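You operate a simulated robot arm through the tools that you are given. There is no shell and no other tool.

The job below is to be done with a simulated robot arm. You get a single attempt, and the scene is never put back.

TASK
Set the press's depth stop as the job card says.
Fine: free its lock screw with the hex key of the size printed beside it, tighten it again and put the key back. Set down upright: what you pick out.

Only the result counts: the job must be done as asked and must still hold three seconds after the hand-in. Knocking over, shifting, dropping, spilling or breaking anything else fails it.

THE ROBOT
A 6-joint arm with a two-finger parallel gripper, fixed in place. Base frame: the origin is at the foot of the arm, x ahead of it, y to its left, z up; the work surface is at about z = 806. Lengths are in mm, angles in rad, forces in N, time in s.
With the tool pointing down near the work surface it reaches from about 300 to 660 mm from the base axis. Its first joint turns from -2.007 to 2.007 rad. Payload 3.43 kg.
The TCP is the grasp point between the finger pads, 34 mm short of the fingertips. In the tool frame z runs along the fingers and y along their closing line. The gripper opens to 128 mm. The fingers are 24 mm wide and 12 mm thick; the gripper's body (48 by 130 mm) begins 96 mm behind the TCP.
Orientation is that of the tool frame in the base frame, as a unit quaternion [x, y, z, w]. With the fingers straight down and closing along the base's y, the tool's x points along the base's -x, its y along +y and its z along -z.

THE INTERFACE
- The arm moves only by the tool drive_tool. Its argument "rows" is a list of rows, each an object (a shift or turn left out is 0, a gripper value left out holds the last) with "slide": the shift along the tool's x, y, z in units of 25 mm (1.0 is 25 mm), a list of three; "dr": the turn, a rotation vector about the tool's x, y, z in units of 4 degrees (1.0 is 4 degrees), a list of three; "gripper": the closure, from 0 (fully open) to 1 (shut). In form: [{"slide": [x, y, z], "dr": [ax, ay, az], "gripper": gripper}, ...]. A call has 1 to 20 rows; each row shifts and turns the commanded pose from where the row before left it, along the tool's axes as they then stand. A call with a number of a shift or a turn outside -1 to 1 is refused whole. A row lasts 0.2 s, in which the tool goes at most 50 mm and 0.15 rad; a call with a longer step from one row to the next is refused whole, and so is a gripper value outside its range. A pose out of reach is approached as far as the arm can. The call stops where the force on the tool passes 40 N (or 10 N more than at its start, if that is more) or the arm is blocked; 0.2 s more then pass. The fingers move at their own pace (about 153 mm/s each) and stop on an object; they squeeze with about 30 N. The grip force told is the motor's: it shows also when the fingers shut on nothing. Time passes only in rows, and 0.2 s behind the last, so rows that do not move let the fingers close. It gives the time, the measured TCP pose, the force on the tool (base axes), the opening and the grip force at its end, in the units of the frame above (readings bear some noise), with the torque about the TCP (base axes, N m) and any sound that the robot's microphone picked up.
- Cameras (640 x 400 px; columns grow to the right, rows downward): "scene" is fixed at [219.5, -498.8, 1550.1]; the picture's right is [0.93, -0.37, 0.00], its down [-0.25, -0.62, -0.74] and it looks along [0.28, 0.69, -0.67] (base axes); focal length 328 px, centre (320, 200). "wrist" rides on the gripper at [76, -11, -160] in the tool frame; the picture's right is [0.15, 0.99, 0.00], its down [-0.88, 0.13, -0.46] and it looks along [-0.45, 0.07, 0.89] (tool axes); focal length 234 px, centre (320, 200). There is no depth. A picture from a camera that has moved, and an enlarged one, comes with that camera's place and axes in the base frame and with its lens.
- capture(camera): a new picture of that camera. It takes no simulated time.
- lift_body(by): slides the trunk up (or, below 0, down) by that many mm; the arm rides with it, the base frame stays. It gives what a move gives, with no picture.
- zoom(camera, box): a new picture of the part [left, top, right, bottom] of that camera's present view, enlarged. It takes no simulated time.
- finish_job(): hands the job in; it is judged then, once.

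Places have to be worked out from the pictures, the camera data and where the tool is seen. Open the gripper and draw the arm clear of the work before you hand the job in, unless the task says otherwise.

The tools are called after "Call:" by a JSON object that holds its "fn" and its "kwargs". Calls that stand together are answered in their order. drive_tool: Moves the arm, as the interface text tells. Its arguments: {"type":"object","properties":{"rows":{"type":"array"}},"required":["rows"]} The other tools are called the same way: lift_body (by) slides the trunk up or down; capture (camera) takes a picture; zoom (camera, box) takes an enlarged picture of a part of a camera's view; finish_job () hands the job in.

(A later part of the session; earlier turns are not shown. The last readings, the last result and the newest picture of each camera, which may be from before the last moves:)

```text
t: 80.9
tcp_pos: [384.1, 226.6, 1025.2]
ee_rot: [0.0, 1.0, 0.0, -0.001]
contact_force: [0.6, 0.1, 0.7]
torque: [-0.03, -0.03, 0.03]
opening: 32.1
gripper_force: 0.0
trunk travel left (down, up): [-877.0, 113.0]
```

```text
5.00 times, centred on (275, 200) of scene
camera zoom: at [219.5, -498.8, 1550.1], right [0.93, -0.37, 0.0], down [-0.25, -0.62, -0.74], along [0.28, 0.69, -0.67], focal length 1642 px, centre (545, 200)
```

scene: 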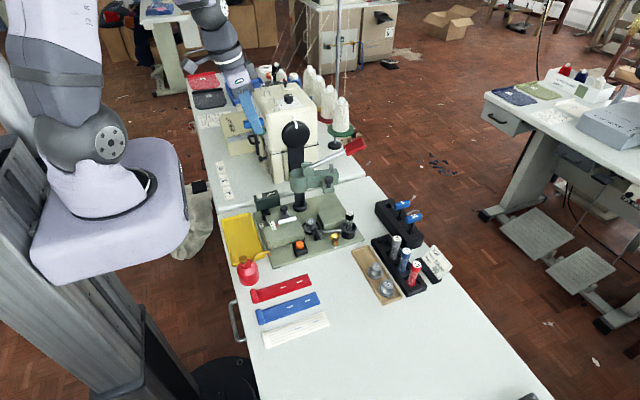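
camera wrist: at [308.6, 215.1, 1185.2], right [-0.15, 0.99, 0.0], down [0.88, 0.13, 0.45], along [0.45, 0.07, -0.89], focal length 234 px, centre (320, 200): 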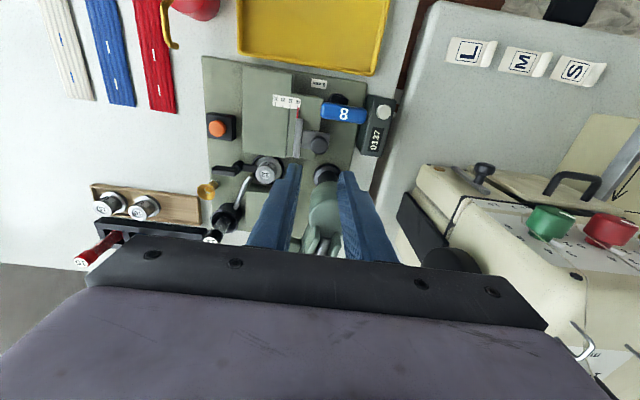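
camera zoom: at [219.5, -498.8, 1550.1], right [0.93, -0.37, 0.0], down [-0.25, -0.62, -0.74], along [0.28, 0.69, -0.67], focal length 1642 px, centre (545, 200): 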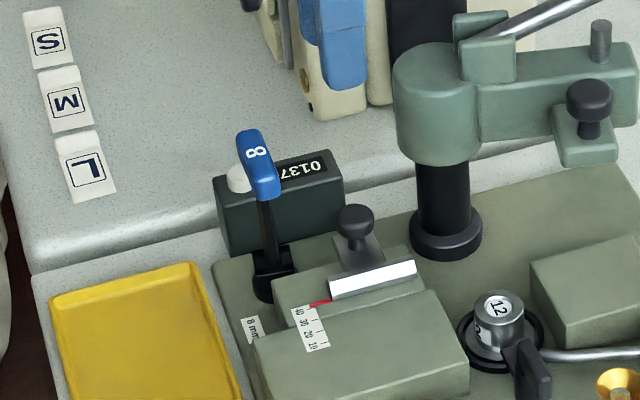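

The stop rests at the 40 detent. Now I'll turn the tool back to about 92° yaw with the gripper open to fetch the key, first rotating high above everything.

Call:
{"fn": "drive_tool", "kwargs": {"rows": [{"dr": [0, 0, -1], "gripper": 0.6}, {"dr": [0, 0, -1]}, {"dr": [0, 0, -1]}, {"dr": [0, 0, -1]}, {"dr": [0, 0, -1]}, {"dr": [0, 0, -1]}, {"dr": [0, 0, -1]}, {"dr": [0, 0, -1]}, {"dr": [0, 0, -1]}, {"dr": [0, 0, -1]}, {"dr": [0, 0, -1]}, {"dr": [0, 0, -1]}, {"dr": [0, 0, -1]}, {"dr": [0, 0, -1]}, {"dr": [0, 0, -1]}, {"dr": [0, 0, -1]}, {"dr": [0, 0, -1]}, {"dr": [0, 0, -1]}, {"dr": [0, 0, -1]}, {"dr": [0, 0, -1]}]}}

Call:
{"fn": "drive_tool", "kwargs": {"rows": [{"dr": [0, 0, -1]}, {"dr": [0, 0, -1]}, {"dr": [0, 0, -1]}, {"slide": [-0.415, 0.958, 0]}, {"slide": [-0.415, 0.958, 0]}, {"dr": [0, -1, 0]}, {"dr": [0, -1, 0]}, {"dr": [0, -1, 0]}, {"dr": [0, -0.75, 0]}, {"slide": [0, 0, 0]}]}}

Call:
{"fn": "capture", "kwargs": {"camera": "wrist"}}

Call:
{"fn": "zoom", "kwargs": {"camera": "scene", "box": [230, 130, 320, 230]}}

```text
t: 85.1
tcp_pos: [382.8, 226.3, 1023.8]
ee_rot: [-0.644, 0.765, 0.001, 0.0]
contact_force: [0.3, 0.2, -0.3]
torque: [0.01, 0.02, -0.01]
opening: 51.2
gripper_force: 0.0
trunk travel left (down, up): [-877.0, 113.0]
```

```text
t: 87.3
tcp_pos: [333.7, 244.4, 1023.9]
ee_rot: [0.713, -0.689, -0.096, -0.091]
contact_force: [-0.6, 0.5, -1.2]
torque: [0.02, 0.01, -0.02]
opening: 51.1
gripper_force: 0.0
trunk travel left (down, up): [-877.0, 113.0]
```

```text
taken
camera wrist: at [351.4, 130.7, 1158.6], right [-0.98, -0.18, -0.04], down [-0.15, 0.73, 0.67], along [-0.09, 0.67, -0.74], focal length 234 px, centre (320, 200)
```

wrist: 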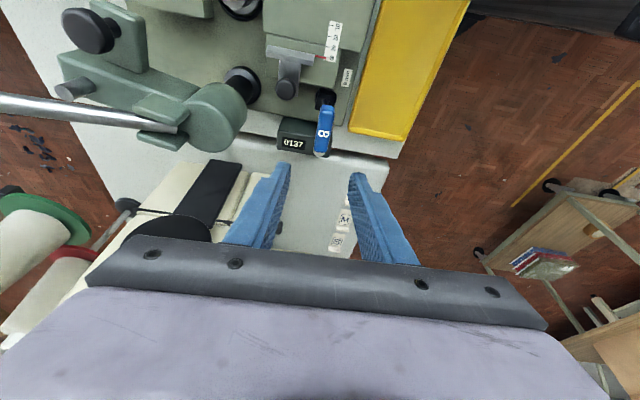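

```text
4.00 times, centred on (275, 180) of scene
camera zoom: at [219.5, -498.8, 1550.1], right [0.93, -0.37, 0.0], down [-0.25, -0.62, -0.74], along [0.28, 0.69, -0.67], focal length 1314 px, centre (500, 280)
```

zoom: 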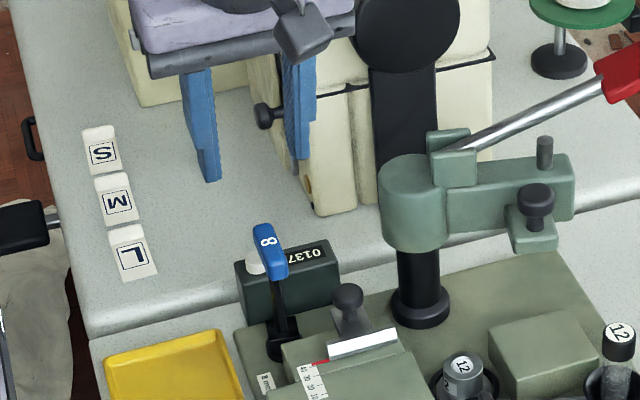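

The key is in view beneath. I'll enlarge to measure the bar's position before descending.

Call:
{"fn": "zoom", "kwargs": {"camera": "wrist", "box": [270, 70, 370, 180]}}

Call:
{"fn": "zoom", "kwargs": {"camera": "scene", "box": [258, 180, 298, 225]}}

```text
3.64 times, centred on (320, 125) of wrist
camera zoom: at [351.4, 130.7, 1158.6], right [-0.98, -0.18, -0.04], down [-0.15, 0.73, 0.67], along [-0.09, 0.67, -0.74], focal length 852 px, centre (320, 473)
```

zoom: 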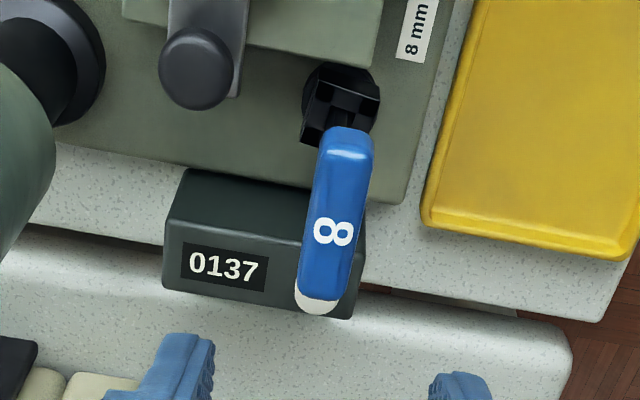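

```text
8.89 times, centred on (278, 202) of scene
camera zoom: at [219.5, -498.8, 1550.1], right [0.93, -0.37, 0.0], down [-0.25, -0.62, -0.74], along [0.28, 0.69, -0.67], focal length 2920 px, centre (693, 178)
```

zoom: 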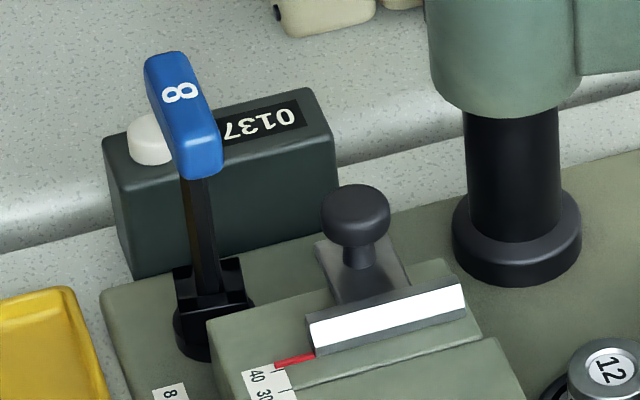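

The bar is centred at about (335.1, 244.8), standing straight. I'll descend onto it to TCP z 930, keeping the TCP over the key's axis, and check before closing.

Call:
{"fn": "drive_tool", "kwargs": {"rows": [{"slide": [0.244, 0.011, 0.905]}, {"slide": [0.244, 0.011, 0.905]}, {"slide": [0.244, 0.011, 0.905]}, {"slide": [0.244, 0.011, 0.905]}, {"slide": [0, 0, 0]}]}}

Call:
{"fn": "zoom", "kwargs": {"camera": "wrist", "box": [250, 90, 390, 230]}}

Call:
{"fn": "zoom", "kwargs": {"camera": "scene", "box": [240, 160, 310, 230]}}

```text
t: 88.5
tcp_pos: [333.0, 245.4, 928.8]
ee_rot: [0.713, -0.689, -0.096, -0.09]
contact_force: [0.2, -1.0, 0.0]
torque: [-0.01, 0.04, 0.04]
opening: 51.1
gripper_force: 0.0
trunk travel left (down, up): [-877.0, 113.0]
```

```text
2.86 times, centred on (320, 160) of wrist
camera zoom: at [348.2, 131.7, 1064.9], right [-0.98, -0.18, -0.04], down [-0.15, 0.73, 0.67], along [-0.09, 0.66, -0.74], focal length 669 px, centre (320, 314)
```

zoom: 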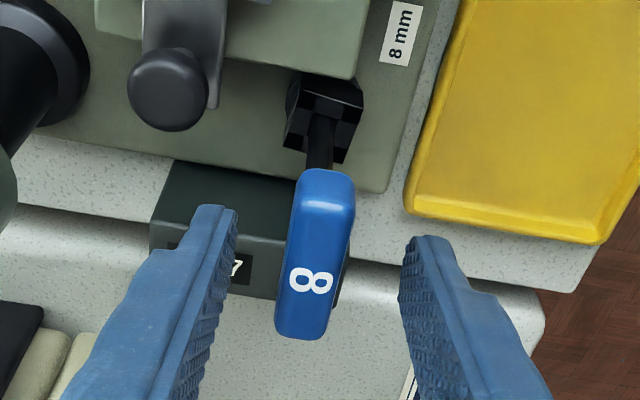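

```text
5.71 times, centred on (275, 195) of scene
camera zoom: at [219.5, -498.8, 1550.1], right [0.93, -0.37, 0.0], down [-0.25, -0.62, -0.74], along [0.28, 0.69, -0.67], focal length 1877 px, centre (577, 229)
```

zoom: 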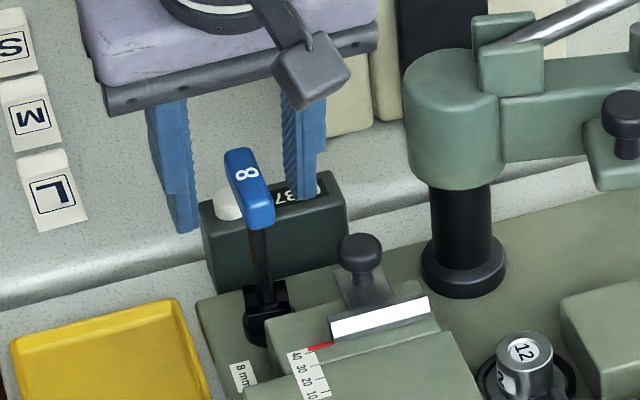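

The fingers are about 1.8 mm to the -x side of the bar. I'll correct that and then close on the bar.

Call:
{"fn": "drive_tool", "kwargs": {"rows": [{"slide": [0, -0.072, 0]}, {"slide": [0, 0, 0]}, {"slide": [0, 0, 0]}]}}

Call:
{"fn": "zoom", "kwargs": {"camera": "wrist", "box": [250, 90, 390, 230]}}

Call:
{"fn": "drive_tool", "kwargs": {"rows": [{"gripper": 0.8}, {"gripper": 1}, {"gripper": 1}, {"gripper": 1}, {"gripper": 1}]}}

Call:
{"fn": "zoom", "kwargs": {"camera": "wrist", "box": [250, 90, 390, 230]}}

Call:
{"fn": "zoom", "kwargs": {"camera": "scene", "box": [240, 160, 310, 230]}}

```text
t: 89.3
tcp_pos: [334.5, 246.3, 930.7]
ee_rot: [0.713, -0.689, -0.095, -0.091]
contact_force: [0.2, 0.4, 0.6]
torque: [0.02, -0.01, 0.02]
opening: 51.3
gripper_force: 0.1
trunk travel left (down, up): [-877.0, 113.0]
```

```text
2.86 times, centred on (320, 160) of wrist
camera zoom: at [350.3, 131.6, 1065.2], right [-0.98, -0.17, -0.04], down [-0.15, 0.73, 0.67], along [-0.09, 0.66, -0.74], focal length 669 px, centre (320, 314)
```

zoom: 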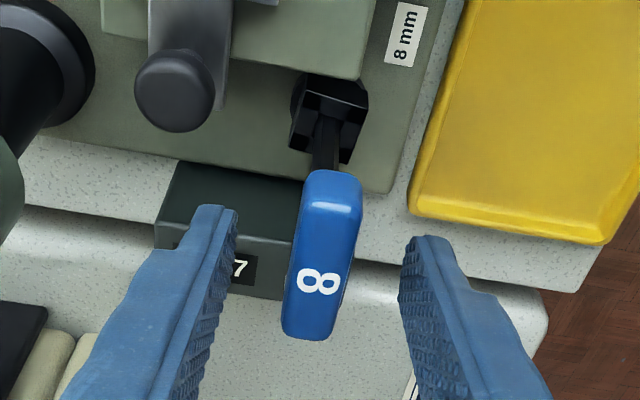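

```text
t: 90.5
tcp_pos: [334.7, 246.3, 931.2]
ee_rot: [0.712, -0.69, -0.096, -0.092]
contact_force: [1.5, 0.0, -0.1]
torque: [-0.01, -0.18, 0.01]
opening: 15.2
gripper_force: 30.2
trunk travel left (down, up): [-877.0, 113.0]
```

```text
2.86 times, centred on (320, 160) of wrist
camera zoom: at [350.6, 131.6, 1065.3], right [-0.98, -0.17, -0.04], down [-0.15, 0.73, 0.67], along [-0.09, 0.66, -0.74], focal length 669 px, centre (320, 314)
```

zoom: 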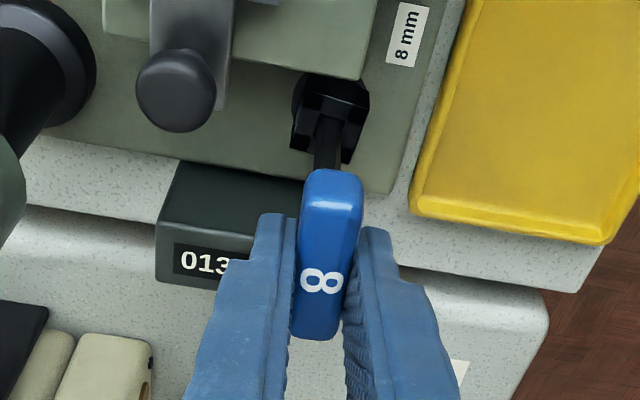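

```text
5.71 times, centred on (275, 195) of scene
camera zoom: at [219.5, -498.8, 1550.1], right [0.93, -0.37, 0.0], down [-0.25, -0.62, -0.74], along [0.28, 0.69, -0.67], focal length 1877 px, centre (577, 229)
```

zoom: 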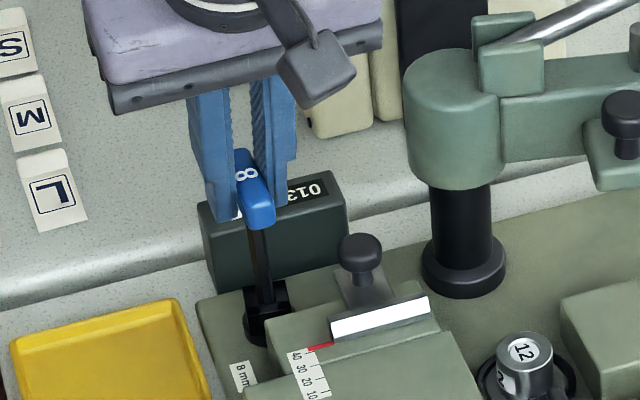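

The key is held again at 15 mm. I'll turn it clockwise to tighten, 80° first.

Call:
{"fn": "drive_tool", "kwargs": {"rows": [{"dr": [0.262, 0, 0.965]}, {"dr": [0.262, 0, 0.965]}, {"dr": [0.262, 0, 0.965]}, {"dr": [0.262, 0, 0.965]}, {"dr": [0.262, 0, 0.965]}, {"dr": [0.262, 0, 0.965]}, {"dr": [0.262, 0, 0.965]}, {"dr": [0.262, 0, 0.965]}, {"dr": [0.262, 0, 0.965]}, {"dr": [0.262, 0, 0.965]}, {"slide": [0, 0, 0]}]}}

Call:
{"fn": "zoom", "kwargs": {"camera": "scene", "box": [250, 175, 300, 225]}}

Call:
{"fn": "drive_tool", "kwargs": {"rows": [{"dr": [0.262, 0, 0.965]}, {"dr": [0.262, 0, 0.965]}, {"dr": [0.262, 0, 0.965]}, {"dr": [0.262, 0, 0.965]}, {"dr": [0.262, 0, 0.965]}, {"dr": [0.262, 0, 0.965]}, {"dr": [0.262, 0, 0.965]}, {"dr": [0.262, 0, 0.965]}, {"dr": [0.262, 0, 0.965]}, {"dr": [0.262, 0, 0.965]}, {"slide": [0, 0, 0]}]}}

Call:
{"fn": "zoom", "kwargs": {"camera": "scene", "box": [250, 175, 300, 225]}}

```text
t: 92.9
tcp_pos: [335.9, 245.0, 929.6]
ee_rot: [-0.434, 0.891, 0.057, 0.117]
contact_force: [1.9, 4.9, 0.4]
torque: [0.41, -0.17, -0.03]
opening: 15.0
gripper_force: 29.6
trunk travel left (down, up): [-877.0, 113.0]
```

```text
8.00 times, centred on (275, 200) of scene
camera zoom: at [219.5, -498.8, 1550.1], right [0.93, -0.37, 0.0], down [-0.25, -0.62, -0.74], along [0.28, 0.69, -0.67], focal length 2628 px, centre (680, 200)
```

zoom: 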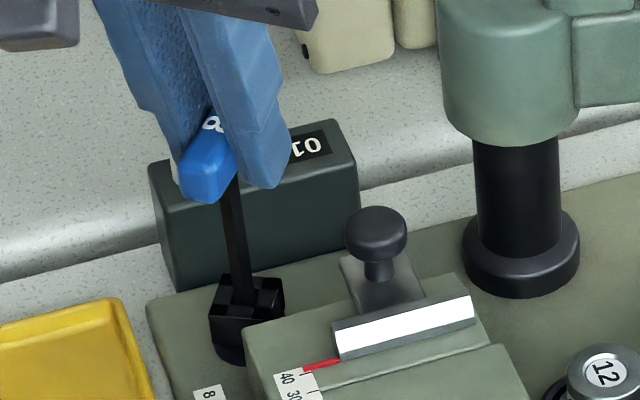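

```text
t: 95.3
tcp_pos: [336.0, 243.9, 929.8]
ee_rot: [-0.103, 0.986, 0.013, 0.131]
contact_force: [-1.4, 0.1, 1.1]
torque: [0.03, 0.14, 0.01]
opening: 15.1
gripper_force: 29.5
trunk travel left (down, up): [-877.0, 113.0]
```

```text
8.00 times, centred on (275, 200) of scene
camera zoom: at [219.5, -498.8, 1550.1], right [0.93, -0.37, 0.0], down [-0.25, -0.62, -0.74], along [0.28, 0.69, -0.67], focal length 2628 px, centre (680, 200)
```

zoom: 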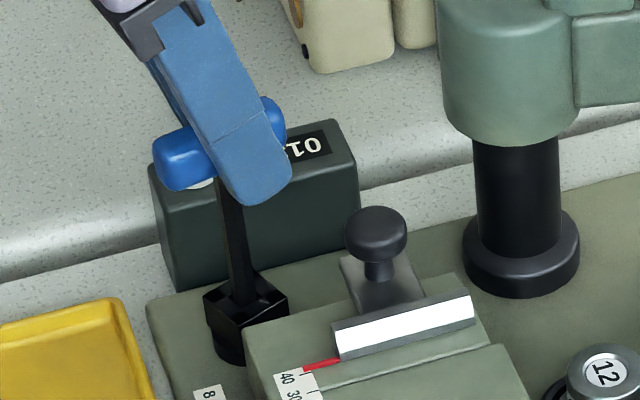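

Turned back 80°, torque still low and the screw following. I'll continue in smaller batches, watching for it to come tight.

Call:
{"fn": "drive_tool", "kwargs": {"rows": [{"dr": [0.262, 0, 0.965]}, {"dr": [0.262, 0, 0.965]}, {"dr": [0.262, 0, 0.965]}, {"slide": [0, 0, 0]}]}}

Call:
{"fn": "zoom", "kwargs": {"camera": "scene", "box": [250, 175, 300, 225]}}

Call:
{"fn": "drive_tool", "kwargs": {"rows": [{"dr": [0.262, 0, 0.965]}, {"dr": [0.262, 0, 0.965]}, {"slide": [0, 0, 0]}]}}

Call:
{"fn": "zoom", "kwargs": {"camera": "scene", "box": [250, 175, 300, 225]}}

```text
t: 96.3
tcp_pos: [337.2, 244.7, 930.0]
ee_rot: [0.001, 0.991, -0.001, 0.131]
contact_force: [-0.8, 0.2, -0.1]
torque: [0.06, 0.11, 0.01]
opening: 15.0
gripper_force: 30.2
trunk travel left (down, up): [-877.0, 113.0]
```

```text
8.00 times, centred on (275, 200) of scene
camera zoom: at [219.5, -498.8, 1550.1], right [0.93, -0.37, 0.0], down [-0.25, -0.62, -0.74], along [0.28, 0.69, -0.67], focal length 2628 px, centre (680, 200)
```

zoom: 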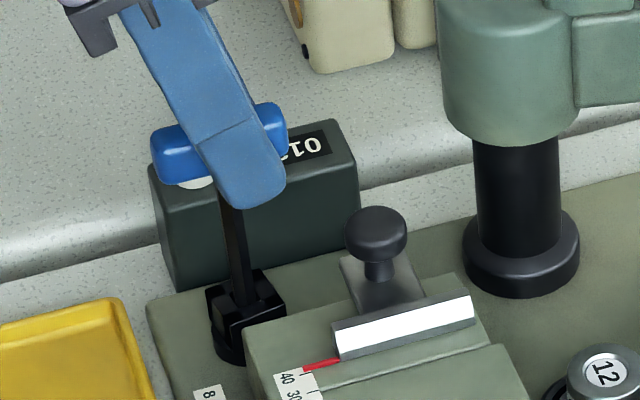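

```text
t: 97.1
tcp_pos: [335.8, 245.9, 930.7]
ee_rot: [0.07, 0.989, -0.01, 0.13]
contact_force: [1.3, -1.2, 0.8]
torque: [-0.02, -0.07, 0.0]
opening: 15.2
gripper_force: 29.5
trunk travel left (down, up): [-877.0, 113.0]
```

```text
8.00 times, centred on (275, 200) of scene
camera zoom: at [219.5, -498.8, 1550.1], right [0.93, -0.37, 0.0], down [-0.25, -0.62, -0.74], along [0.28, 0.69, -0.67], focal length 2628 px, centre (680, 200)
```

zoom: 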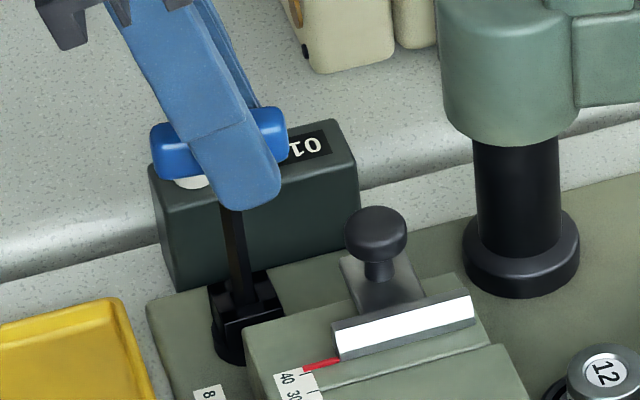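

The screw block lags the key by several degrees of play and now looks nearly back at its original angle. I'll keep turning clockwise in 4° steps until it resists.

Call:
{"fn": "drive_tool", "kwargs": {"rows": [{"dr": [0.262, 0, 0.965]}, {"dr": [0.262, 0, 0.965]}, {"slide": [0, 0, 0]}]}}

Call:
{"fn": "zoom", "kwargs": {"camera": "scene", "box": [264, 195, 284, 220]}}

Call:
{"fn": "drive_tool", "kwargs": {"rows": [{"dr": [0.262, 0, 0.965]}, {"dr": [0.262, 0, 0.965]}, {"slide": [0, 0, 0]}]}}

Call:
{"fn": "zoom", "kwargs": {"camera": "scene", "box": [264, 195, 284, 220]}}

```text
t: 97.9
tcp_pos: [336.1, 244.3, 930.1]
ee_rot: [0.139, 0.982, -0.02, 0.13]
contact_force: [0.3, -1.3, -0.3]
torque: [0.08, 0.07, 0.26]
opening: 15.1
gripper_force: 30.2
trunk travel left (down, up): [-877.0, 113.0]
```

```text
16.00 times, centred on (274, 208) of scene
camera zoom: at [219.5, -498.8, 1550.1], right [0.93, -0.37, 0.0], down [-0.25, -0.62, -0.74], along [0.28, 0.69, -0.67], focal length 5256 px, centre (1056, 80)
```

zoom: 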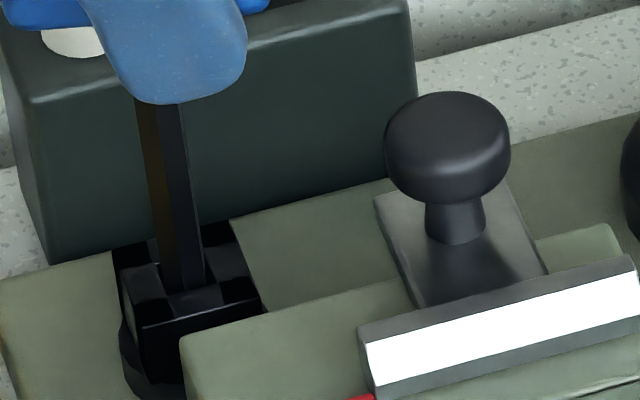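

```text
t: 98.7
tcp_pos: [335.7, 244.7, 930.7]
ee_rot: [0.207, 0.97, -0.029, 0.128]
contact_force: [0.9, -1.6, -1.8]
torque: [0.39, 0.4, 0.7]
opening: 15.1
gripper_force: 29.9
trunk travel left (down, up): [-877.0, 113.0]
```

```text
16.00 times, centred on (274, 208) of scene
camera zoom: at [219.5, -498.8, 1550.1], right [0.93, -0.37, 0.0], down [-0.25, -0.62, -0.74], along [0.28, 0.69, -0.67], focal length 5256 px, centre (1056, 80)
```

zoom: 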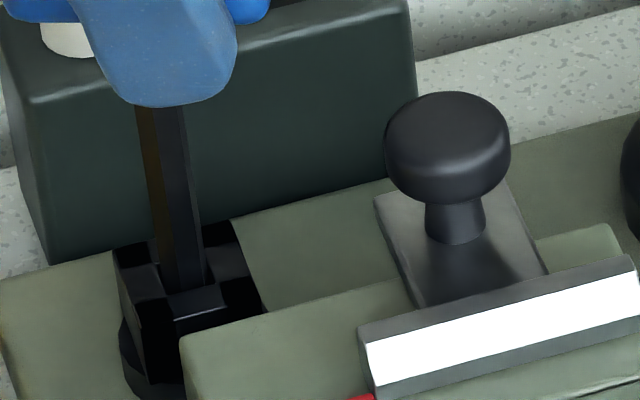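

The torque has risen to 0.7 N·m and the screw block is back exactly at its original angle, so it is tight. I'll turn the key back 20° within its free play (not moving the screw) to unload it before pulling out.

Call:
{"fn": "drive_tool", "kwargs": {"rows": [{"dr": [-0.262, 0, -0.965]}, {"dr": [-0.262, 0, -0.965]}, {"dr": [-0.262, 0, -0.965]}, {"dr": [-0.262, 0, -0.965]}, {"dr": [-0.262, 0, -0.965]}, {"slide": [0, 0, 0]}]}}

Call:
{"fn": "zoom", "kwargs": {"camera": "scene", "box": [264, 195, 284, 220]}}

Call:
{"fn": "capture", "kwargs": {"camera": "wrist"}}

```text
t: 100.1
tcp_pos: [335.4, 244.8, 930.1]
ee_rot: [0.035, 0.991, -0.005, 0.131]
contact_force: [2.9, -1.1, 1.2]
torque: [0.02, -0.28, 0.02]
opening: 14.8
gripper_force: 30.5
trunk travel left (down, up): [-877.0, 113.0]
```

```text
16.00 times, centred on (274, 208) of scene
camera zoom: at [219.5, -498.8, 1550.1], right [0.93, -0.37, 0.0], down [-0.25, -0.62, -0.74], along [0.28, 0.69, -0.67], focal length 5256 px, centre (1056, 80)
```

zoom: 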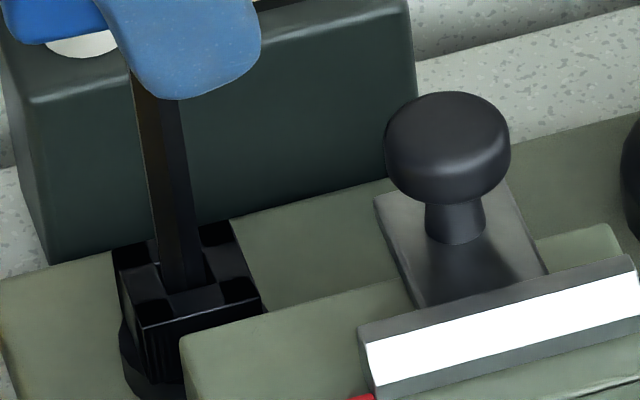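

```text
taken
camera wrist: at [220.8, 242.5, 1065.4], right [-0.07, 1.0, -0.04], down [0.74, 0.08, 0.67], along [0.67, 0.02, -0.74], focal length 234 px, centre (320, 200)
```

wrist: 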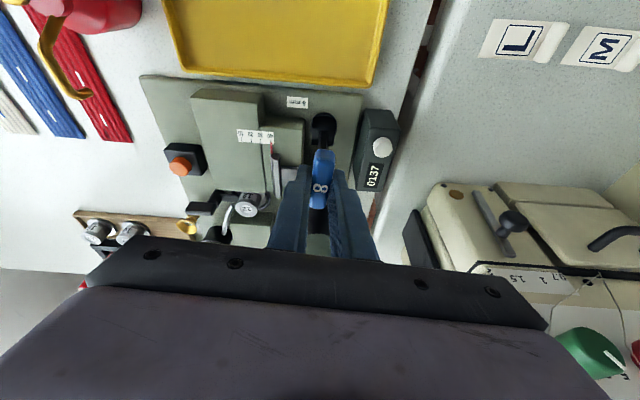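

The screw stayed at its tight angle while the key came free. I'll draw the key straight up out of the socket.

Call:
{"fn": "drive_tool", "kwargs": {"rows": [{"slide": [-0.052, 0, -0.193]}, {"slide": [-0.105, 0, -0.386]}, {"slide": [-0.105, 0, -0.386]}, {"slide": [-0.21, 0, -0.772]}, {"slide": [-0.262, 0, -0.965]}, {"slide": [-0.262, 0, -0.965]}, {"slide": [-0.262, 0, -0.965]}, {"slide": [0, 0, 0]}]}}

Call:
{"fn": "zoom", "kwargs": {"camera": "scene", "box": [240, 150, 310, 235]}}

Call:
{"fn": "capture", "kwargs": {"camera": "wrist"}}

```text
t: 101.9
tcp_pos: [335.7, 244.3, 1051.7]
ee_rot: [0.035, 0.991, -0.006, 0.132]
contact_force: [0.2, -0.1, 0.1]
torque: [0.0, 0.01, -0.01]
opening: 15.1
gripper_force: 29.8
trunk travel left (down, up): [-877.0, 113.0]
```

```text
4.71 times, centred on (275, 192) of scene
camera zoom: at [219.5, -498.8, 1550.1], right [0.93, -0.37, 0.0], down [-0.25, -0.62, -0.74], along [0.28, 0.69, -0.67], focal length 1546 px, centre (532, 235)
```

zoom: 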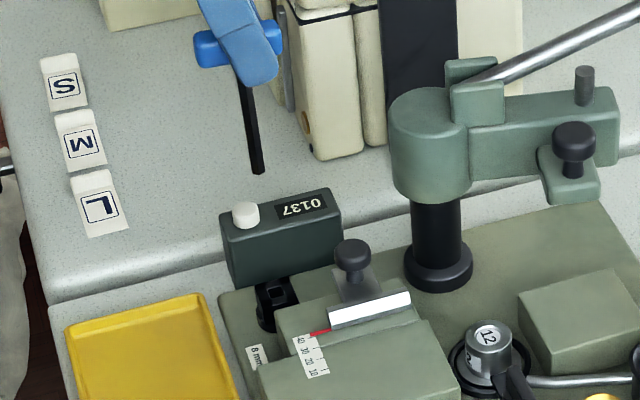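

```text
taken
camera wrist: at [221.8, 241.3, 1186.5], right [-0.07, 1.0, -0.04], down [0.74, 0.08, 0.67], along [0.67, 0.02, -0.74], focal length 234 px, centre (320, 200)
```

wrist: 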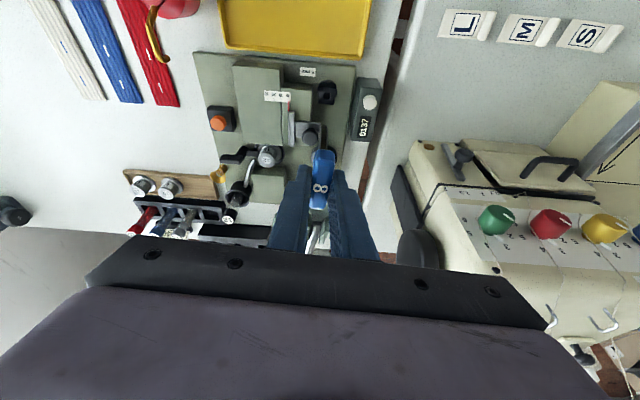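

The key is out and the pointer remains at 40. I'll raise the trunk by 53 mm, then carry the key back around the press by way of y≈110 toward the rack, staying well inside the reach.

Call:
{"fn": "lift_body", "kwargs": {"by": 53}}

Call:
{"fn": "drive_tool", "kwargs": {"rows": [{"slide": [-0.0607, -0.898, 0.0165]}, {"slide": [-0.0607, -0.898, 0.0165]}, {"slide": [-0.0607, -0.898, 0.0165]}, {"slide": [-0.0607, -0.898, 0.0165]}, {"slide": [-0.0607, -0.898, 0.0165]}, {"slide": [-0.0607, -0.898, 0.0165]}, {"slide": [-0.92, 0.0667, 0.25]}, {"slide": [-0.92, 0.0667, 0.25]}, {"slide": [-0.92, 0.0667, 0.25]}, {"slide": [-0.92, 0.0667, 0.25]}, {"slide": [-0.92, 0.0667, 0.25]}, {"slide": [-0.92, 0.0667, 0.25]}, {"slide": [-0.92, 0.0667, 0.25]}, {"slide": [-0.92, 0.0667, 0.25]}, {"slide": [-0.92, 0.0667, 0.25]}, {"slide": [0, 0, 0]}]}}

Call:
{"fn": "capture", "kwargs": {"camera": "scene"}}

Call:
{"fn": "capture", "kwargs": {"camera": "wrist"}}

```text
t: 102.8
tcp_pos: [336.3, 244.0, 1105.7]
ee_rot: [0.035, 0.991, -0.006, 0.131]
contact_force: [0.3, 0.1, -1.5]
torque: [0.0, -0.01, 0.01]
opening: 14.6
gripper_force: 29.5
trunk travel left (down, up): [-930.0, 60.0]
```

```text
t: 106.2
tcp_pos: [550.1, 107.0, 1104.8]
ee_rot: [0.035, 0.991, -0.005, 0.132]
contact_force: [0.2, 0.6, 0.3]
torque: [-0.05, 0.03, -0.01]
opening: 14.8
gripper_force: 29.9
trunk travel left (down, up): [-930.0, 60.0]
```

```text
taken
```

scene: 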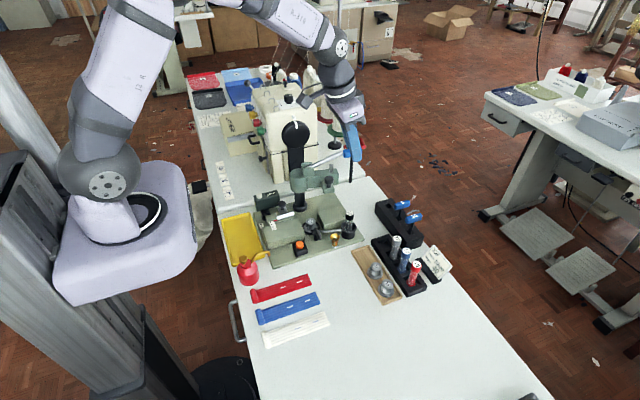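

```text
taken
camera wrist: at [436.1, 104.4, 1240.4], right [-0.07, 1.0, -0.04], down [0.74, 0.08, 0.67], along [0.67, 0.02, -0.74], focal length 234 px, centre (320, 200)
```

wrist: 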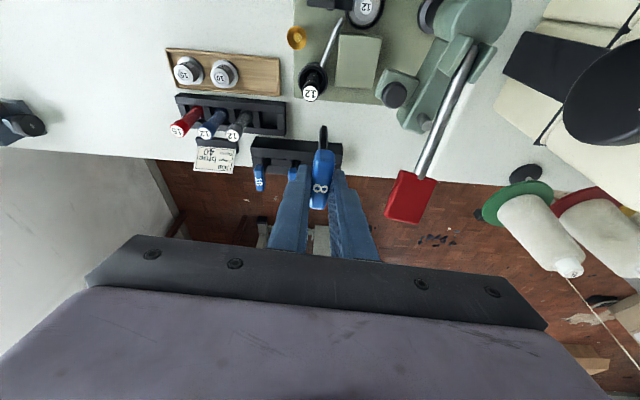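

The elbow is properly up and the path is clear. I'll lower to about z 1030 and advance to x≈640.

Call:
{"fn": "drive_tool", "kwargs": {"rows": [{"slide": [0.259, 0, 0.953]}, {"slide": [0.259, 0, 0.953]}, {"slide": [0.259, 0, 0.953]}, {"slide": [-0.84, 0.161, 0.228]}, {"slide": [-0.84, 0.161, 0.228]}, {"slide": [-0.84, 0.161, 0.228]}, {"slide": [-0.84, 0.161, 0.228]}, {"slide": [0, 0, 0]}]}}

Call:
{"fn": "capture", "kwargs": {"camera": "wrist"}}

Call:
{"fn": "capture", "kwargs": {"camera": "scene"}}

```text
t: 108.0
tcp_pos: [638.9, 118.1, 1029.7]
ee_rot: [0.036, 0.991, -0.005, 0.13]
contact_force: [0.1, 0.3, -1.0]
torque: [0.0, -0.02, 0.02]
opening: 14.9
gripper_force: 29.8
trunk travel left (down, up): [-930.0, 60.0]
```

```text
taken
camera wrist: at [524.0, 115.0, 1165.0], right [-0.07, 1.0, -0.04], down [0.74, 0.08, 0.67], along [0.67, 0.02, -0.74], focal length 234 px, centre (320, 200)
```

wrist: 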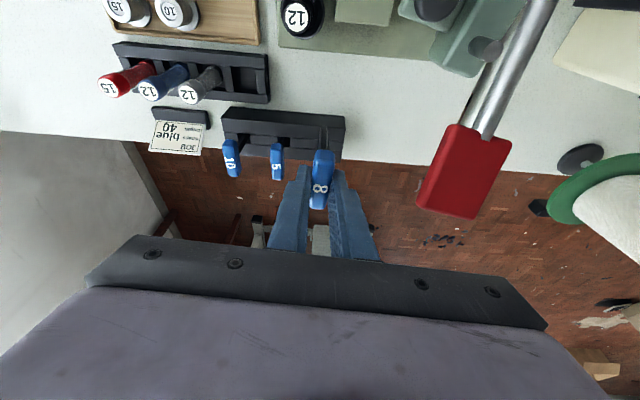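

```text
taken
```

scene: 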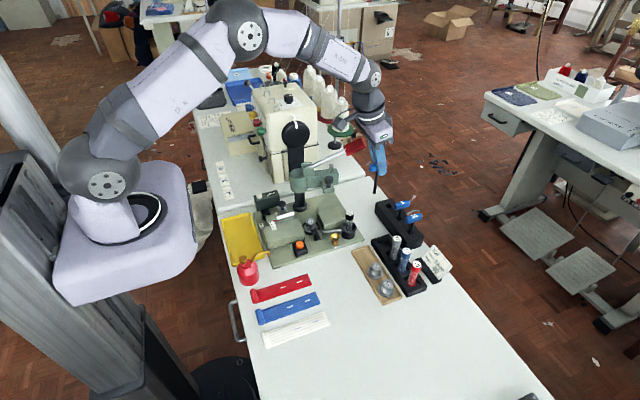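

Still elbow-up, at (640, 118, 1030). I'll enlarge the rack to locate the empty pocket for key 8.

Call:
{"fn": "zoom", "kwargs": {"camera": "wrist", "box": [210, 90, 370, 210]}}

Call:
{"fn": "zoom", "kwargs": {"camera": "scene", "box": [360, 180, 430, 250]}}

```text
3.33 times, centred on (290, 150) of wrist
camera zoom: at [524.0, 115.0, 1165.0], right [-0.07, 1.0, -0.04], down [0.74, 0.08, 0.67], along [0.67, 0.02, -0.74], focal length 781 px, centre (420, 367)
```

zoom: 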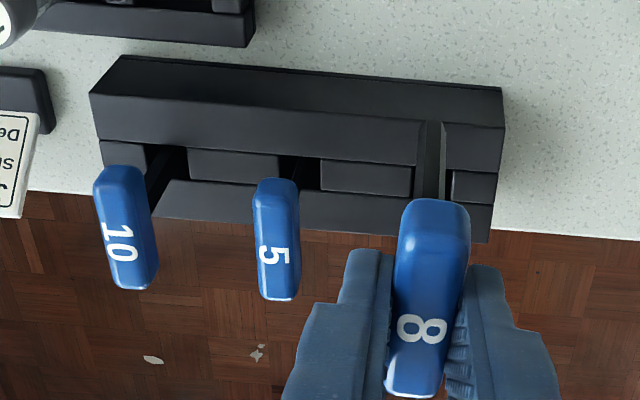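

```text
5.71 times, centred on (395, 215) of scene
camera zoom: at [219.5, -498.8, 1550.1], right [0.93, -0.37, 0.0], down [-0.25, -0.62, -0.74], along [0.28, 0.69, -0.67], focal length 1877 px, centre (-109, 114)
```

zoom: 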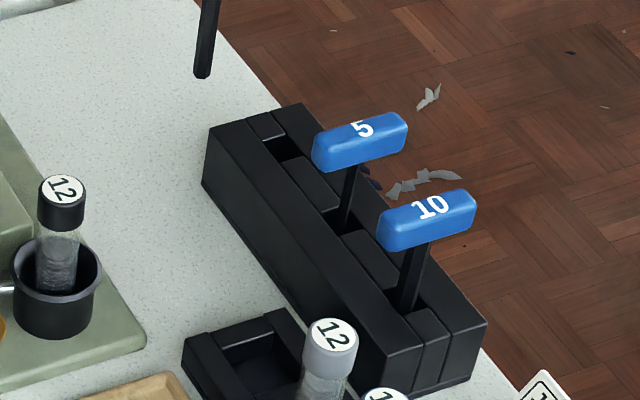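

The empty pocket's centre works out to (700, 120.5), matching where the key stood before, and the key hangs straight with its tip near (639, 118, 922). I'll advance in moderate steps toward x≈701, checking that nothing is flagged out of reach.

Call:
{"fn": "drive_tool", "kwargs": {"rows": [{"slide": [-0.578, 0.068, 0.157]}, {"slide": [-0.578, 0.068, 0.157]}, {"slide": [-0.578, 0.068, 0.157]}, {"slide": [0, 0, 0]}]}}

Call:
{"fn": "capture", "kwargs": {"camera": "scene"}}

Call:
{"fn": "capture", "kwargs": {"camera": "wrist"}}

```text
t: 109.0
tcp_pos: [683.4, 120.3, 1029.5]
ee_rot: [0.035, 0.991, -0.006, 0.131]
contact_force: [0.0, -0.1, -1.5]
torque: [-0.01, -0.01, -0.02]
opening: 14.8
gripper_force: 29.8
trunk travel left (down, up): [-930.0, 60.0]
```

```text
taken
```

scene: 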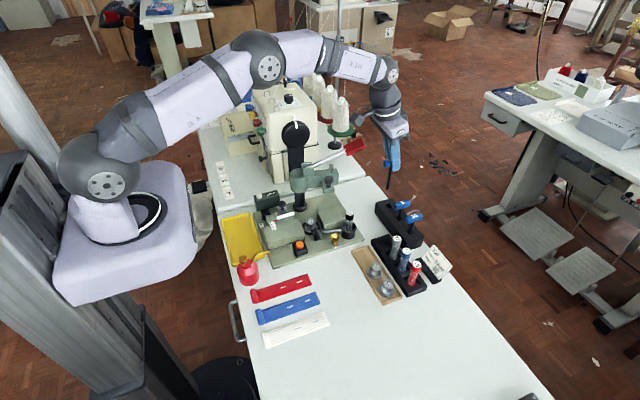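

```text
taken
camera wrist: at [569.1, 117.3, 1165.2], right [-0.07, 1.0, -0.04], down [0.74, 0.08, 0.67], along [0.67, 0.02, -0.74], focal length 234 px, centre (320, 200)
```

wrist: 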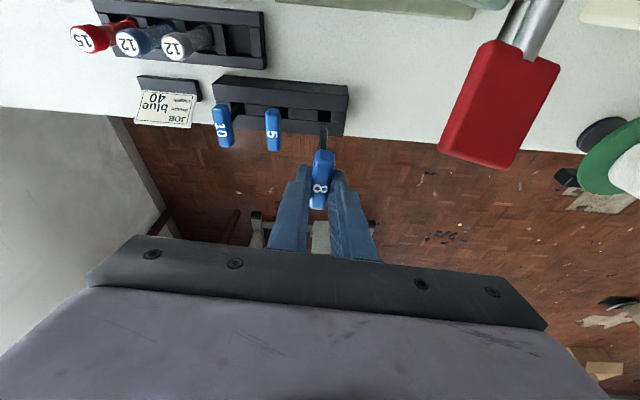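

Unflagged and the elbow is still clearly bent. I'll take the last 16 mm in two steps and check the alignment over the pocket.

Call:
{"fn": "drive_tool", "kwargs": {"rows": [{"slide": [-0.314, 0.028, 0.085]}, {"slide": [-0.314, 0.028, 0.085]}, {"slide": [0, 0, 0]}]}}

Call:
{"fn": "zoom", "kwargs": {"camera": "scene", "box": [365, 165, 435, 235]}}

Call:
{"fn": "zoom", "kwargs": {"camera": "wrist", "box": [240, 70, 400, 200]}}

Call:
{"fn": "capture", "kwargs": {"camera": "scene"}}

```text
t: 109.8
tcp_pos: [700.9, 121.5, 1029.6]
ee_rot: [0.035, 0.991, -0.005, 0.132]
contact_force: [0.0, -1.0, -0.3]
torque: [-0.03, 0.03, -0.01]
opening: 15.1
gripper_force: 30.2
trunk travel left (down, up): [-930.0, 60.0]
```

```text
5.71 times, centred on (400, 200) of scene
camera zoom: at [219.5, -498.8, 1550.1], right [0.93, -0.37, 0.0], down [-0.25, -0.62, -0.74], along [0.28, 0.69, -0.67], focal length 1877 px, centre (-137, 200)
```

zoom: 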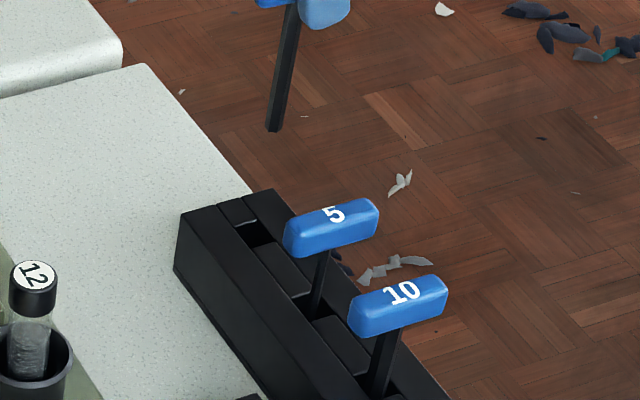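

```text
3.08 times, centred on (320, 135) of wrist
camera zoom: at [585.6, 118.6, 1164.6], right [-0.07, 1.0, -0.04], down [0.74, 0.08, 0.67], along [0.67, 0.02, -0.74], focal length 720 px, centre (320, 400)
```

zoom: 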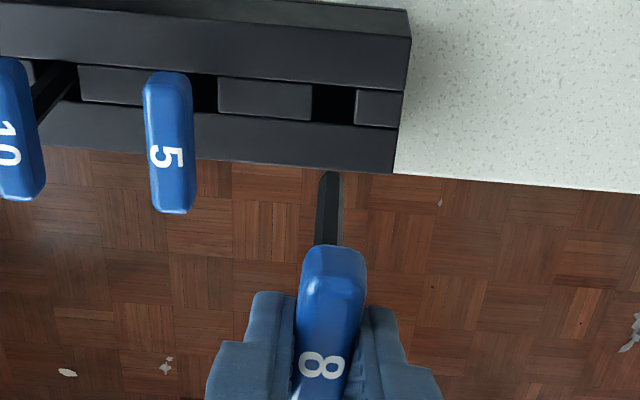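

```text
taken
```

scene: 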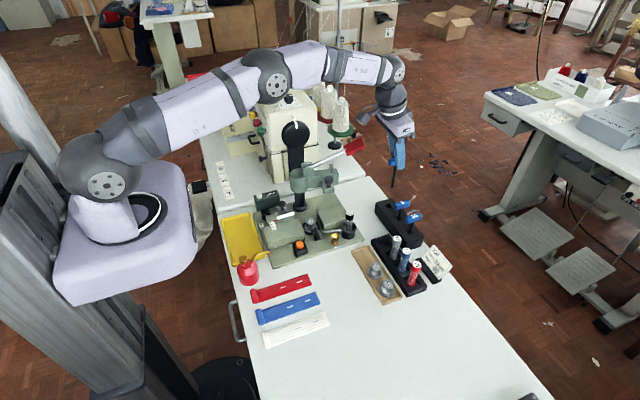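

Aligned: the tip is at about (701.7, 121.2) and the pocket spans x 695–710, y 111–130. I'll lower by the trunk 60 mm to just above the rack and check again.

Call:
{"fn": "lift_body", "kwargs": {"by": -60}}

Call:
{"fn": "zoom", "kwargs": {"camera": "wrist", "box": [240, 70, 400, 200]}}

Call:
{"fn": "zoom", "kwargs": {"camera": "scene", "box": [350, 120, 440, 240]}}

Call:
{"fn": "capture", "kwargs": {"camera": "wrist"}}

```text
t: 110.8
tcp_pos: [701.1, 120.7, 969.7]
ee_rot: [0.034, 0.991, -0.006, 0.132]
contact_force: [-1.0, -0.1, -1.1]
torque: [-0.01, 0.03, 0.01]
opening: 15.1
gripper_force: 30.2
trunk travel left (down, up): [-870.0, 120.0]
```

```text
3.08 times, centred on (320, 135) of wrist
camera zoom: at [585.6, 118.6, 1104.7], right [-0.07, 1.0, -0.04], down [0.74, 0.08, 0.67], along [0.67, 0.02, -0.74], focal length 720 px, centre (320, 400)
```

zoom: 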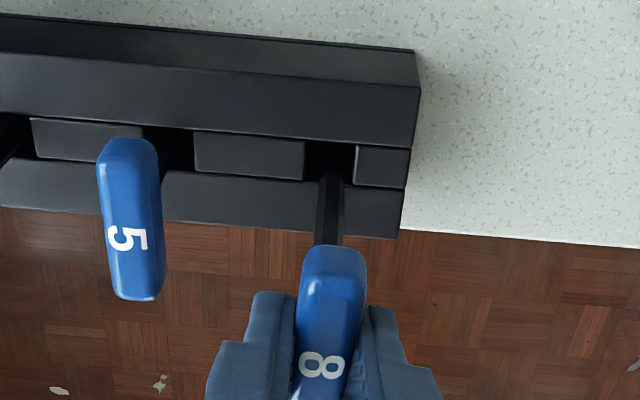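

```text
3.33 times, centred on (395, 180) of scene
camera zoom: at [219.5, -498.8, 1550.1], right [0.93, -0.37, 0.0], down [-0.25, -0.62, -0.74], along [0.28, 0.69, -0.67], focal length 1095 px, centre (70, 267)
```

zoom: 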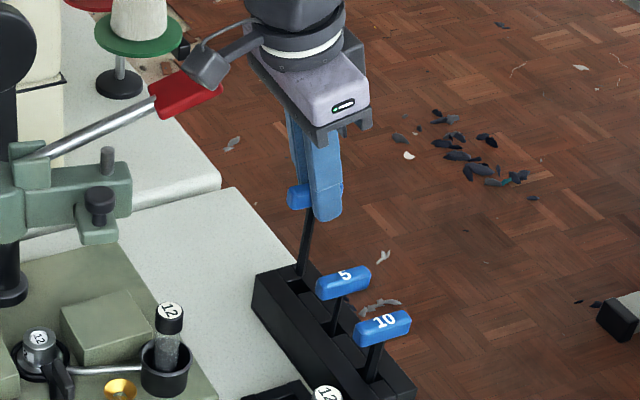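

```text
taken
camera wrist: at [585.6, 118.6, 1104.7], right [-0.07, 1.0, -0.04], down [0.74, 0.08, 0.67], along [0.67, 0.02, -0.74], focal length 234 px, centre (320, 200)
```

wrist: 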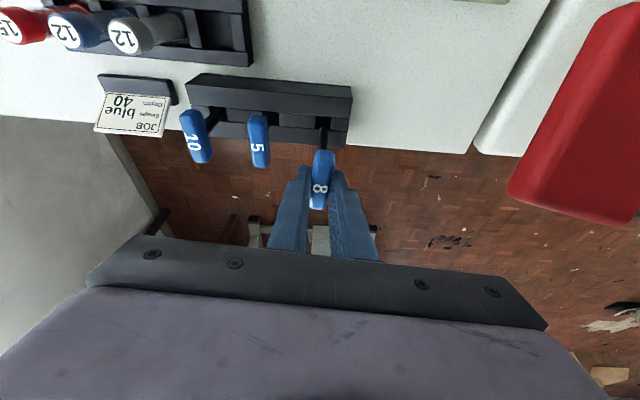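

The tip lines up with the middle of the pocket. I'll lower 30 mm more into it and check the force and clearance to the paddle.

Call:
{"fn": "lift_body", "kwargs": {"by": -30}}

Call:
{"fn": "zoom", "kwargs": {"camera": "wrist", "box": [240, 70, 400, 200]}}

Call:
{"fn": "zoom", "kwargs": {"camera": "scene", "box": [340, 120, 440, 240]}}

```text
t: 111.6
tcp_pos: [700.8, 121.6, 940.0]
ee_rot: [0.035, 0.991, -0.005, 0.131]
contact_force: [-0.5, 0.0, -0.3]
torque: [-0.03, 0.0, 0.04]
opening: 15.2
gripper_force: 29.7
trunk travel left (down, up): [-840.0, 150.0]
```

```text
3.08 times, centred on (320, 135) of wrist
camera zoom: at [585.6, 118.6, 1074.7], right [-0.07, 1.0, -0.04], down [0.74, 0.08, 0.67], along [0.67, 0.02, -0.74], focal length 720 px, centre (320, 400)
```

zoom: 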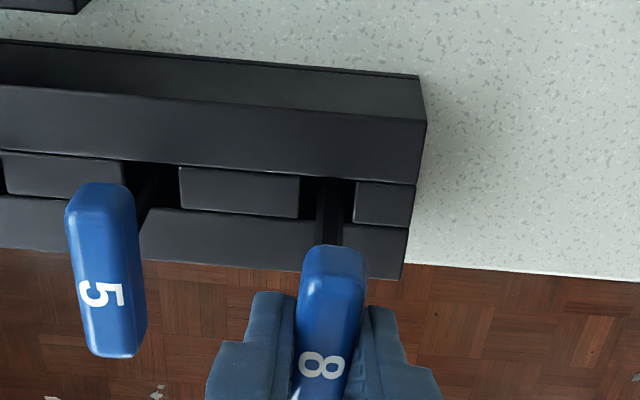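

```text
3.33 times, centred on (390, 180) of scene
camera zoom: at [219.5, -498.8, 1550.1], right [0.93, -0.37, 0.0], down [-0.25, -0.62, -0.74], along [0.28, 0.69, -0.67], focal length 1095 px, centre (87, 267)
```

zoom: 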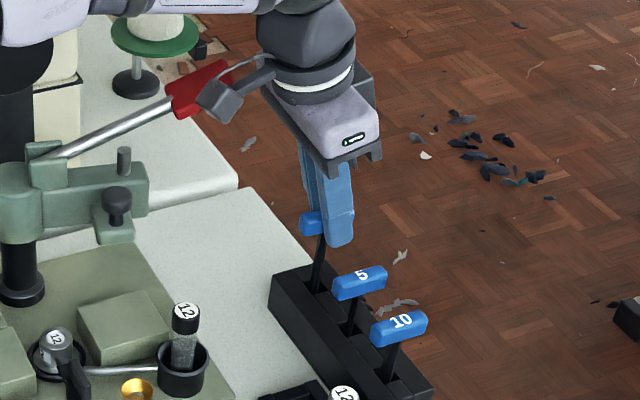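

The shaft is in the pocket with no contact. I'll lower another 18 mm.

Call:
{"fn": "lift_body", "kwargs": {"by": -18}}

Call:
{"fn": "zoom", "kwargs": {"camera": "wrist", "box": [240, 70, 400, 200]}}

Call:
{"fn": "zoom", "kwargs": {"camera": "scene", "box": [340, 120, 440, 240]}}

```text
t: 112.2
tcp_pos: [700.4, 122.3, 921.6]
ee_rot: [0.036, 0.991, -0.006, 0.131]
contact_force: [-0.3, -0.8, -0.9]
torque: [0.02, -0.02, 0.0]
opening: 15.1
gripper_force: 30.7
trunk travel left (down, up): [-822.0, 168.0]
```

```text
3.08 times, centred on (320, 135) of wrist
camera zoom: at [585.6, 118.6, 1056.7], right [-0.07, 1.0, -0.04], down [0.74, 0.08, 0.67], along [0.67, 0.02, -0.74], focal length 720 px, centre (320, 400)
```

zoom: 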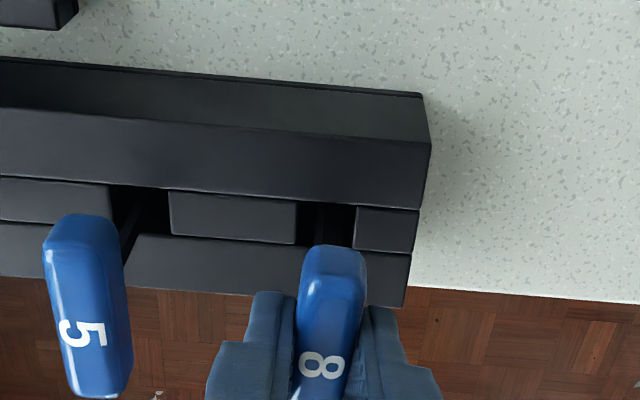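

```text
3.33 times, centred on (390, 180) of scene
camera zoom: at [219.5, -498.8, 1550.1], right [0.93, -0.37, 0.0], down [-0.25, -0.62, -0.74], along [0.28, 0.69, -0.67], focal length 1095 px, centre (87, 267)
```

zoom: 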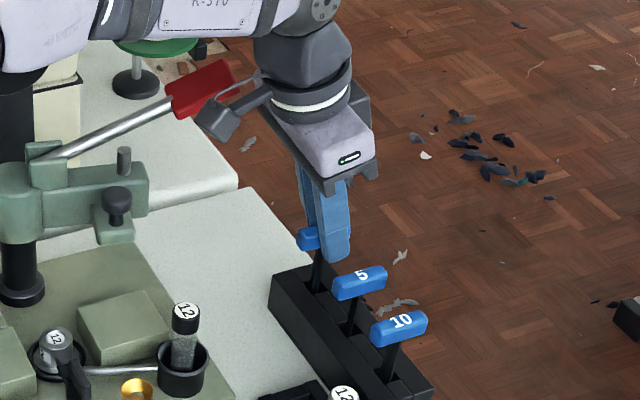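

No contact yet, tip near z 814. I'll go down in small steps until it touches the pocket floor.

Call:
{"fn": "lift_body", "kwargs": {"by": -4}}

Call:
{"fn": "lift_body", "kwargs": {"by": -3}}

```text
t: 112.8
tcp_pos: [700.2, 121.5, 917.3]
ee_rot: [0.035, 0.991, -0.006, 0.131]
contact_force: [-0.9, 0.1, -0.2]
torque: [0.01, -0.02, 0.01]
opening: 15.0
gripper_force: 29.6
trunk travel left (down, up): [-818.0, 172.0]
```

```text
t: 113.3
tcp_pos: [700.2, 122.0, 916.8]
ee_rot: [0.035, 0.991, -0.005, 0.132]
contact_force: [-0.8, 0.7, 4.0]
torque: [-0.03, 0.04, -0.03]
opening: 14.9
gripper_force: 30.0
trunk travel left (down, up): [-815.0, 175.0]
```

The key touches the pocket floor (4 N) at its original height. I'll open the fingers to about 45 mm to release it.

Call:
{"fn": "drive_tool", "kwargs": {"rows": [{"gripper": 0.85}, {"gripper": 0.75}, {"gripper": 0.64}, {"gripper": 0.64}, {"gripper": 0.64}]}}

Call:
{"fn": "zoom", "kwargs": {"camera": "wrist", "box": [240, 90, 400, 220]}}

Call:
{"fn": "zoom", "kwargs": {"camera": "scene", "box": [350, 150, 440, 240]}}

```text
t: 114.5
tcp_pos: [700.7, 120.8, 913.8]
ee_rot: [0.034, 0.991, -0.006, 0.131]
contact_force: [-1.0, 0.1, -0.4]
torque: [0.0, 0.0, 0.04]
opening: 46.2
gripper_force: 0.0
trunk travel left (down, up): [-815.0, 175.0]
```

```text
3.08 times, centred on (320, 155) of wrist
camera zoom: at [585.7, 118.7, 1049.7], right [-0.07, 1.0, -0.04], down [0.74, 0.08, 0.67], along [0.67, 0.02, -0.74], focal length 720 px, centre (320, 338)
```

zoom: 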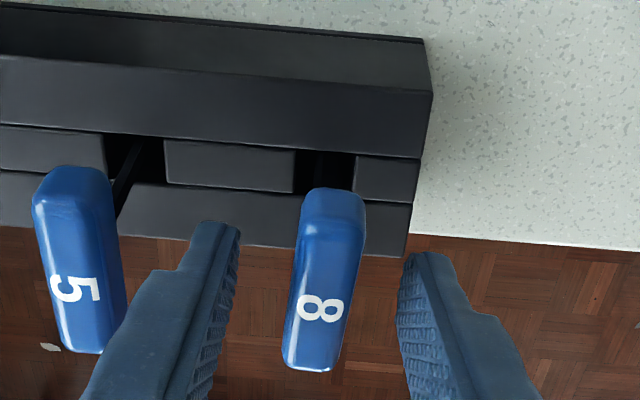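

```text
4.44 times, centred on (395, 195) of scene
camera zoom: at [219.5, -498.8, 1550.1], right [0.93, -0.37, 0.0], down [-0.25, -0.62, -0.74], along [0.28, 0.69, -0.67], focal length 1460 px, centre (-13, 222)
```

zoom: 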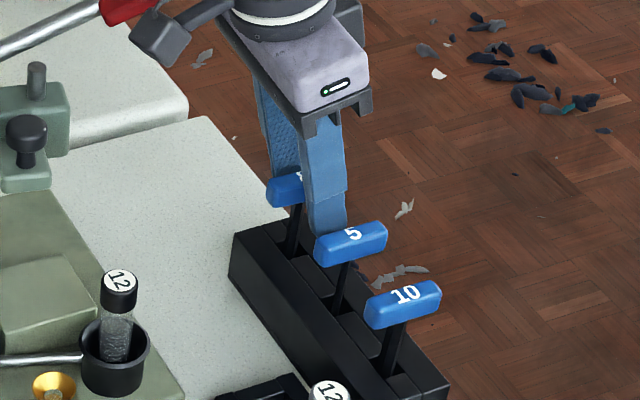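

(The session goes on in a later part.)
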